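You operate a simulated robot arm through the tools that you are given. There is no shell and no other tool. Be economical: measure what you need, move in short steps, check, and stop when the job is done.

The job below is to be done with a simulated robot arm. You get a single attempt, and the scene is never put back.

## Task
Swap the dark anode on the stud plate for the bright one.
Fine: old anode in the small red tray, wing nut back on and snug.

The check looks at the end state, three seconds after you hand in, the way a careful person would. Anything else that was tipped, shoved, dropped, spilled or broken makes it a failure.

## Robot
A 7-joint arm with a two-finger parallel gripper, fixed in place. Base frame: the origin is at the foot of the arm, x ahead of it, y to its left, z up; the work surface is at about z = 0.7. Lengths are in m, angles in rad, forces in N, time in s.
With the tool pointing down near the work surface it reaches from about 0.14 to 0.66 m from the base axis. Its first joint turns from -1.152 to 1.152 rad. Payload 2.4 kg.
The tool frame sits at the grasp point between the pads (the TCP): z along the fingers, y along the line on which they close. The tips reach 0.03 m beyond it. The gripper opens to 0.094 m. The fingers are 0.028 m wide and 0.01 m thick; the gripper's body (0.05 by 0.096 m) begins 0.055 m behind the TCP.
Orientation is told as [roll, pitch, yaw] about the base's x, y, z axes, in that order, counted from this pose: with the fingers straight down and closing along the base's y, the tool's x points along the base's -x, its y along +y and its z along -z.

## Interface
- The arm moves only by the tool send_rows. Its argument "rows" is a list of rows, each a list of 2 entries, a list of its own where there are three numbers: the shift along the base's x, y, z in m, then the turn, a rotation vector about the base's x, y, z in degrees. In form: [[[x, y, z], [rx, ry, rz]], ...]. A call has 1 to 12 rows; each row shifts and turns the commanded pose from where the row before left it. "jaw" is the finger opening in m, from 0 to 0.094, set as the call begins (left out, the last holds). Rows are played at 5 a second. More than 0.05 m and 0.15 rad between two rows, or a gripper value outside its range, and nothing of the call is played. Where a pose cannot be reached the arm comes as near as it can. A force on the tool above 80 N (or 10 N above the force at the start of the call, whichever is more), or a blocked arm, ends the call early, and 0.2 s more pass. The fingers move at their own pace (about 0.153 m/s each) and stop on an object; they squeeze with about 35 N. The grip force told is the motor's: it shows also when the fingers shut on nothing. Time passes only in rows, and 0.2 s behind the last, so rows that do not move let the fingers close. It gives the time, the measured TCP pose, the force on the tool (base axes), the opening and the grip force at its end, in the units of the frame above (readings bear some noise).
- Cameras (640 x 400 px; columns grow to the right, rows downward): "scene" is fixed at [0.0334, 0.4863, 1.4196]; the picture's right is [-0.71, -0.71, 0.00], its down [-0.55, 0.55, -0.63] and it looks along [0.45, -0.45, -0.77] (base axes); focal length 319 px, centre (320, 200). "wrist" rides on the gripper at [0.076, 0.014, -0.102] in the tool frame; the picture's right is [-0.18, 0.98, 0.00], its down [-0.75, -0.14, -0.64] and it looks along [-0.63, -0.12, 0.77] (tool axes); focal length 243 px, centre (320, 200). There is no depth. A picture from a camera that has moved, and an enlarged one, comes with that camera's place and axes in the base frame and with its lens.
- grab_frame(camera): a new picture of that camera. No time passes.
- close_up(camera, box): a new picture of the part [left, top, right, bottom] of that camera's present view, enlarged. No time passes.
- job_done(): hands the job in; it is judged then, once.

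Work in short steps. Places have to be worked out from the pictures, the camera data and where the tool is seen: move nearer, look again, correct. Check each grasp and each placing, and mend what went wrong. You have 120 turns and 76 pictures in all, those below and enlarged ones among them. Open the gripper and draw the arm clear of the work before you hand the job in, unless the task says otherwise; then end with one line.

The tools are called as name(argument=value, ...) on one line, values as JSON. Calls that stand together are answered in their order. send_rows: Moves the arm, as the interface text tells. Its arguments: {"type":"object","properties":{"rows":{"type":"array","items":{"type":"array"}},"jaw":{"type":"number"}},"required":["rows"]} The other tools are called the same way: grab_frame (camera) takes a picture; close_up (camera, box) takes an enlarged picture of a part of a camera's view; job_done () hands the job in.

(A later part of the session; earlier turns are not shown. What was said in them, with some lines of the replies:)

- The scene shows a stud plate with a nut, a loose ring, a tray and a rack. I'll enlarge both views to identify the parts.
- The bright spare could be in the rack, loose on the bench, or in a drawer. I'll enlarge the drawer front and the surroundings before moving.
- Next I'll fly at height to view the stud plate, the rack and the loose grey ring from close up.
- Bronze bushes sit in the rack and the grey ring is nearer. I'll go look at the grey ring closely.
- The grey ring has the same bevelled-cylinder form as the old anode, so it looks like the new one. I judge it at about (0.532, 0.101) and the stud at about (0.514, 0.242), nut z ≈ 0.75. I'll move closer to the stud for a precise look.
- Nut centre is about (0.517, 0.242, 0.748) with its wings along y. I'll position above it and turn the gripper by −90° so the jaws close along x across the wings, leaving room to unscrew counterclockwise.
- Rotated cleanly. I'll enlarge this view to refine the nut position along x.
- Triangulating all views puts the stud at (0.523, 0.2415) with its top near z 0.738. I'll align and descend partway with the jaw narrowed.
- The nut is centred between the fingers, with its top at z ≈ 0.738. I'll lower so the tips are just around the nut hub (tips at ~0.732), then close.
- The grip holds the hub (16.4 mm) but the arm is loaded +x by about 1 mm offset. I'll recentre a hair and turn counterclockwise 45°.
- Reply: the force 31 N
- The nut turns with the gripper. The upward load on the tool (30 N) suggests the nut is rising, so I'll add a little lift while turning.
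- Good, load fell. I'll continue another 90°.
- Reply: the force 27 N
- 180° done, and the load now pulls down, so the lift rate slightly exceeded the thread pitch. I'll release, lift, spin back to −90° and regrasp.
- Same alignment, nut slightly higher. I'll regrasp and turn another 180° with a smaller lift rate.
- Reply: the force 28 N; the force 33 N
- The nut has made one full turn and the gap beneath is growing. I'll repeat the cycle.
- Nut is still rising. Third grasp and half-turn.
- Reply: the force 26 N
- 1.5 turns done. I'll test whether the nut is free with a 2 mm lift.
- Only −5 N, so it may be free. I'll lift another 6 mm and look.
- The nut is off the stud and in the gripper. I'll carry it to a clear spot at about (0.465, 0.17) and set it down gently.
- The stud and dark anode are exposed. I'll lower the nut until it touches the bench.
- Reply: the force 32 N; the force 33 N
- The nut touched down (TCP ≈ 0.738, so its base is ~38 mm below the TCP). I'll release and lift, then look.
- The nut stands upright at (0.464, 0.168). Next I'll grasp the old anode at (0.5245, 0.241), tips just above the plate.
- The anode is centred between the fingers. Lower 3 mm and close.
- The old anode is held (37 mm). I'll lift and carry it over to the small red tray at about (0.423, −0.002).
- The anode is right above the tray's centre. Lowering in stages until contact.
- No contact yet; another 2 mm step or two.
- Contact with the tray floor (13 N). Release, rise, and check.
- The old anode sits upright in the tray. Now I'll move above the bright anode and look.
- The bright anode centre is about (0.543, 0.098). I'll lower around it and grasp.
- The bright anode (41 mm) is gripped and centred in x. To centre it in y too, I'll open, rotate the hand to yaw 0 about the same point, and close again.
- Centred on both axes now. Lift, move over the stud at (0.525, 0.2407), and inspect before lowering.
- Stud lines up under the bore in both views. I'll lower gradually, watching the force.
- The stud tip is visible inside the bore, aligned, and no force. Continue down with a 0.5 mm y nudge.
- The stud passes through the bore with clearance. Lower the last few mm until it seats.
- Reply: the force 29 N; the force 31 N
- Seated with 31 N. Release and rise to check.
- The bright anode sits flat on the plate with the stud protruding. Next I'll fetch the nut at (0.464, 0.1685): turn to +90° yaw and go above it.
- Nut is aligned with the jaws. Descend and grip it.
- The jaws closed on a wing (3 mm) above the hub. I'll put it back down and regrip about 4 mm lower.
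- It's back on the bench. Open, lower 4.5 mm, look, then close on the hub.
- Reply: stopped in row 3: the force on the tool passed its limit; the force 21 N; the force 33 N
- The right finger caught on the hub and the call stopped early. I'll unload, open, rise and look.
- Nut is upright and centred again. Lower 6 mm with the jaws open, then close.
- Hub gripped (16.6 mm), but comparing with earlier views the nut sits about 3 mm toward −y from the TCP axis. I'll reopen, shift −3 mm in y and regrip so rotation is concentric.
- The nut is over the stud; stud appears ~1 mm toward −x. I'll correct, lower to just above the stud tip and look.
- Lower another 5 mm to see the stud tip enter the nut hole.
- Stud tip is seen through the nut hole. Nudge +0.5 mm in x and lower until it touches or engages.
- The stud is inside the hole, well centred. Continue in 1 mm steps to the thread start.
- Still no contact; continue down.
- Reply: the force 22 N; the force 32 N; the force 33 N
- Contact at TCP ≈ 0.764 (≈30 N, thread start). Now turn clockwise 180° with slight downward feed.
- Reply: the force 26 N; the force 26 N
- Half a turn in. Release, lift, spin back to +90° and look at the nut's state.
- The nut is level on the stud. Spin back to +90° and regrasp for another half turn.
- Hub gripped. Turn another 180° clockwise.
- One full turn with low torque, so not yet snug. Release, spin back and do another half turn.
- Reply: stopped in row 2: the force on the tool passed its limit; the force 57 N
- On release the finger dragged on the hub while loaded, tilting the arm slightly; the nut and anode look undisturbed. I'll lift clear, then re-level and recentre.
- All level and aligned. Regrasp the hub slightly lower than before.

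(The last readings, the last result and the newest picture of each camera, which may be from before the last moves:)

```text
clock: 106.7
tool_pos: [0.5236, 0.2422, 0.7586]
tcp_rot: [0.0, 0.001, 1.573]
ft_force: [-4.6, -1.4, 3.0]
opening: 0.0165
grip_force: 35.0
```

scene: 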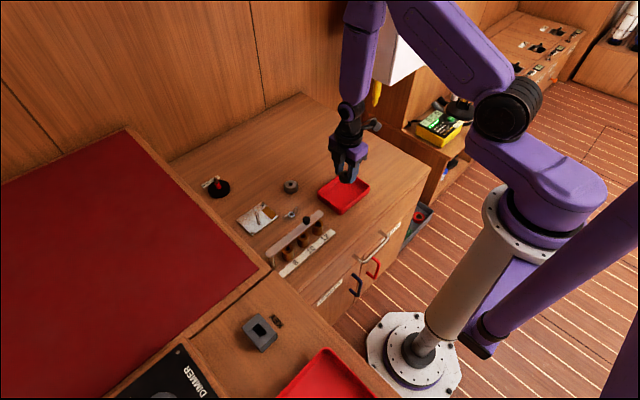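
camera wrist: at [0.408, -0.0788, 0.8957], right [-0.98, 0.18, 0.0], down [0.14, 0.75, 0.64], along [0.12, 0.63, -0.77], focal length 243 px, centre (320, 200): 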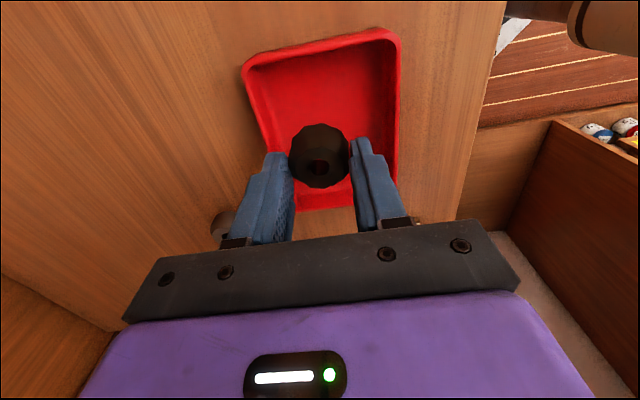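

Hub gripped (16.5 mm). Turn clockwise another 88° and check the load.

send_rows(rows=[[[0, 0, 0], [0, 0, -8]], [[0, 0, -5e-05], [0, 0, -8]], [[0, 0, -5e-05], [0, 0, -8]], [[0, 0, -5e-05], [0, 0, -8]], [[0, 0, -5e-05], [0, 0, -8]], [[0, 0, -5e-05], [0, 0, -8]], [[0, 0, -5e-05], [0, 0, -8]], [[0, 0, -5e-05], [0, 0, -8]], [[0, 0, -5e-05], [0, 0, -8]], [[0, 0, -5e-05], [0, 0, -8]], [[0, 0, -5e-05], [0, 0, -8]]])

send_rows(rows=[[[0, 0, -5e-05], [0, 0, -8]], [[0, 0, -5e-05], [0, 0, -8]], [[0, 0, -5e-05], [0, 0, -8]], [[0, 0, -5e-05], [0, 0, -8]], [[0, 0, -5e-05], [0, 0, -8]], [[0, 0, -5e-05], [0, 0, -8]], [[0, 0, -5e-05], [0, 0, -8]], [[0, 0, -5e-05], [0, 0, -8]], [[0, 0, -5e-05], [0, 0, -8]], [[0, 0, -5e-05], [0, 0, -8]], [[0, 0, -5e-05], [0, 0, -8]], [[0, 0, 0], [0, 0, -4]]])

close_up(camera="wrist", box=[260, 110, 380, 190])

```text
clock: 109.1
tool_pos: [0.5263, 0.2394, 0.7563]
tcp_rot: [-0.001, -0.005, 0.034]
ft_force: [9.0, 4.0, 14.8]
opening: 0.0163
grip_force: 35.4
```

```text
clock: 111.7
tool_pos: [0.5227, 0.2424, 0.755]
tcp_rot: [-0.004, -0.002, -1.548]
ft_force: [-23.4, -4.8, 44.6]
opening: 0.0272
grip_force: 35.0
```

```text
5.00 times, centred on (320, 150) of wrist
camera zoom: at [0.536, 0.3194, 0.8582], right [0.99, -0.16, 0.0], down [-0.12, -0.76, 0.64], along [-0.11, -0.64, -0.76], focal length 1213 px, centre (320, 450)
```

zoom: 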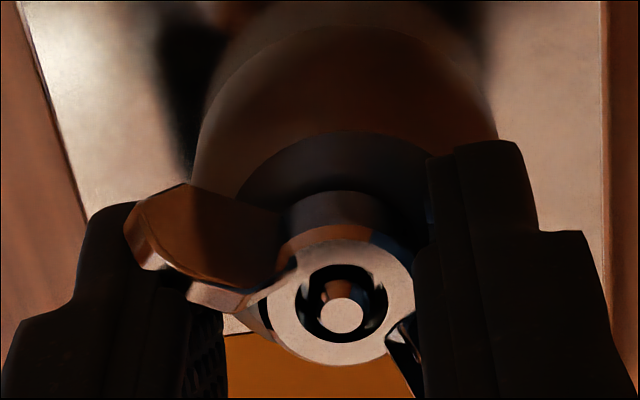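

The gripper slipped around the nut at the end (opening grew to 27 mm, wings no longer following), so the nut has become tight. I'll unload slightly, open, then lift and inspect.

send_rows(rows=[[[0.001, -0.001, 0.002], [0, 0, 0]]])

send_rows(rows=[[[0, 0, 0], [0, 0, 0]], [[0, 0, 0], [0, 0, 0]]], jaw=0.08)

```text
clock: 112.1
tool_pos: [0.523, 0.2421, 0.7558]
tcp_rot: [-0.009, -0.002, -1.552]
ft_force: [-23.6, 6.3, 19.3]
opening: 0.0278
grip_force: 34.6
```

```text
clock: 112.7
tool_pos: [0.5282, 0.24, 0.7572]
tcp_rot: [-0.001, 0.003, -1.573]
ft_force: [-1.0, -0.5, 0.4]
opening: 0.0801
grip_force: 0.1
```

Opened cleanly. Lift and inspect.

send_rows(rows=[[[0, 0, 0.015], [0, 0, 0]], [[0, 0, 0.02], [0, 0, 0]]])

close_up(camera="wrist", box=[240, 80, 400, 180])

close_up(camera="scene", box=[235, 190, 283, 220])

```text
clock: 113.3
tool_pos: [0.5255, 0.2405, 0.7927]
tcp_rot: [-0.001, 0.001, -1.567]
ft_force: [0.2, 0.0, 0.6]
opening: 0.0797
grip_force: 0.1
```

```text
4.00 times, centred on (320, 130) of wrist
camera zoom: at [0.5399, 0.3175, 0.895], right [0.98, -0.18, 0.0], down [-0.14, -0.75, 0.64], along [-0.12, -0.63, -0.77], focal length 970 px, centre (320, 480)
```

zoom: 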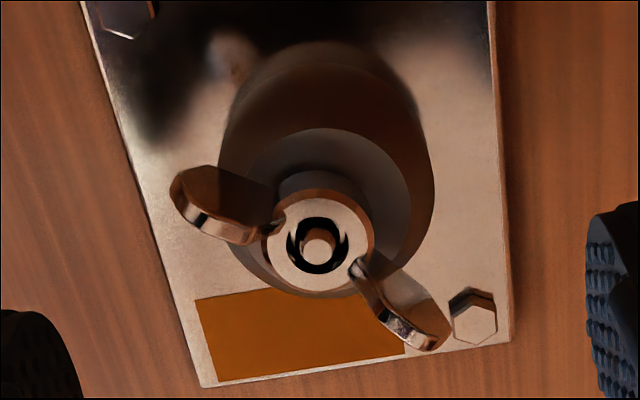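

```text
13.33 times, centred on (259, 205) of scene
camera zoom: at [0.0334, 0.4863, 1.4196], right [-0.71, -0.71, 0.0], down [-0.55, 0.55, -0.63], along [0.45, -0.45, -0.77], focal length 4251 px, centre (1133, 133)
```

zoom: 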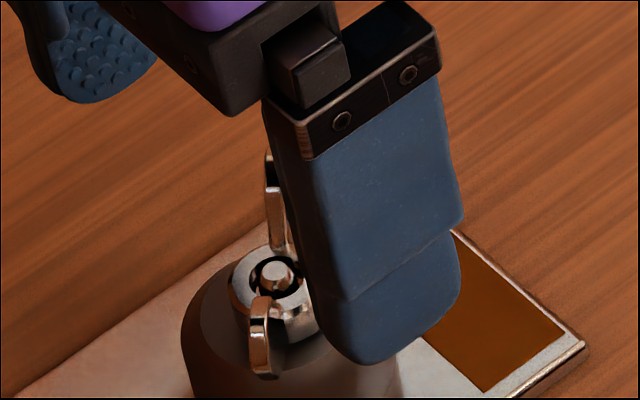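

The nut stopped with wings at about −45°, having tightened ~1.4 turns and forced the fingers to slip. I'll retreat upward to see the nut seating unobstructed.

send_rows(rows=[[[0, 0, 0.03], [0, 0, 7.5]], [[0, 0, 0.03], [0, 0, 7.5]], [[-0.01, -0.04, 0.02], [0, 0, 7.5]], [[-0.01, -0.04, 0], [0, 0, 7.5]], [[-0.01, -0.04, 0], [0, 0, 7.5]], [[-0.01, -0.03, 0], [0, 0, 7.5]]])

close_up(camera="scene", box=[235, 192, 283, 222])

```text
clock: 114.7
tool_pos: [0.4875, 0.0873, 0.8739]
tcp_rot: [-0.002, 0.0, -0.78]
ft_force: [-0.1, -0.1, 0.9]
opening: 0.0799
grip_force: 0.0
```

```text
13.33 times, centred on (259, 207) of scene
camera zoom: at [0.0333, 0.4864, 1.4196], right [-0.71, -0.71, 0.0], down [-0.55, 0.55, -0.63], along [0.45, -0.45, -0.77], focal length 4251 px, centre (1133, 107)
```

zoom: 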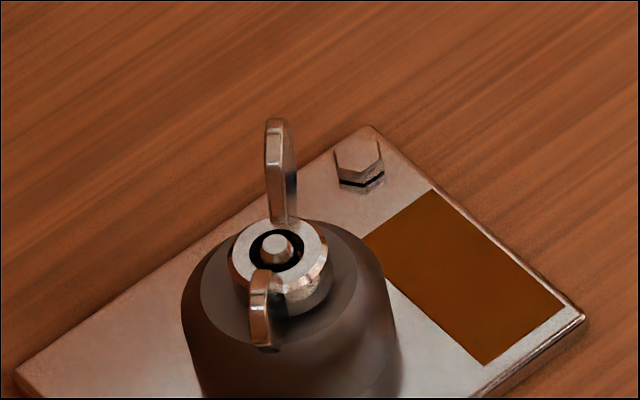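

The hub sits flush on the anode with no gap. A final overall look at the scene before handing in.

send_rows(rows=[[[-0.03, -0.03, 0.03], [0, 0, 0]], [[-0.03, -0.03, 0.03], [0, 0, 0]]])

grab_frame(camera="scene")

close_up(camera="scene", box=[200, 150, 400, 275])

```text
refused: row 1 steps farther than a row can; nothing moved
```

```text
6 pictures are left
```

scene: 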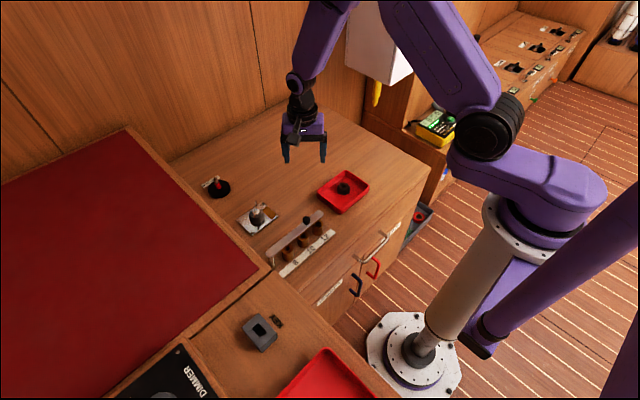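

```text
3.20 times, centred on (300, 212) of scene
camera zoom: at [0.0333, 0.4864, 1.4196], right [-0.71, -0.71, 0.0], down [-0.55, 0.55, -0.63], along [0.45, -0.45, -0.77], focal length 1020 px, centre (384, 160)
```

zoom: 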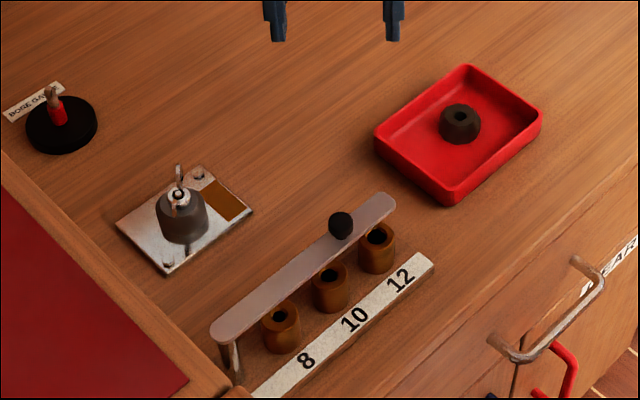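

The new anode is on the stud under the nut, the old one is in the small red tray, and nothing else looks disturbed. The arm is clear and the gripper open (the last small retreat was refused but isn't needed), so I'm handing in.

job_done()

```text
The job is handed in.
```

The bright anode is on the stud plate with the wing nut tightened until the gripper slipped on it and seated flush, and the dark anode is in the small red tray.
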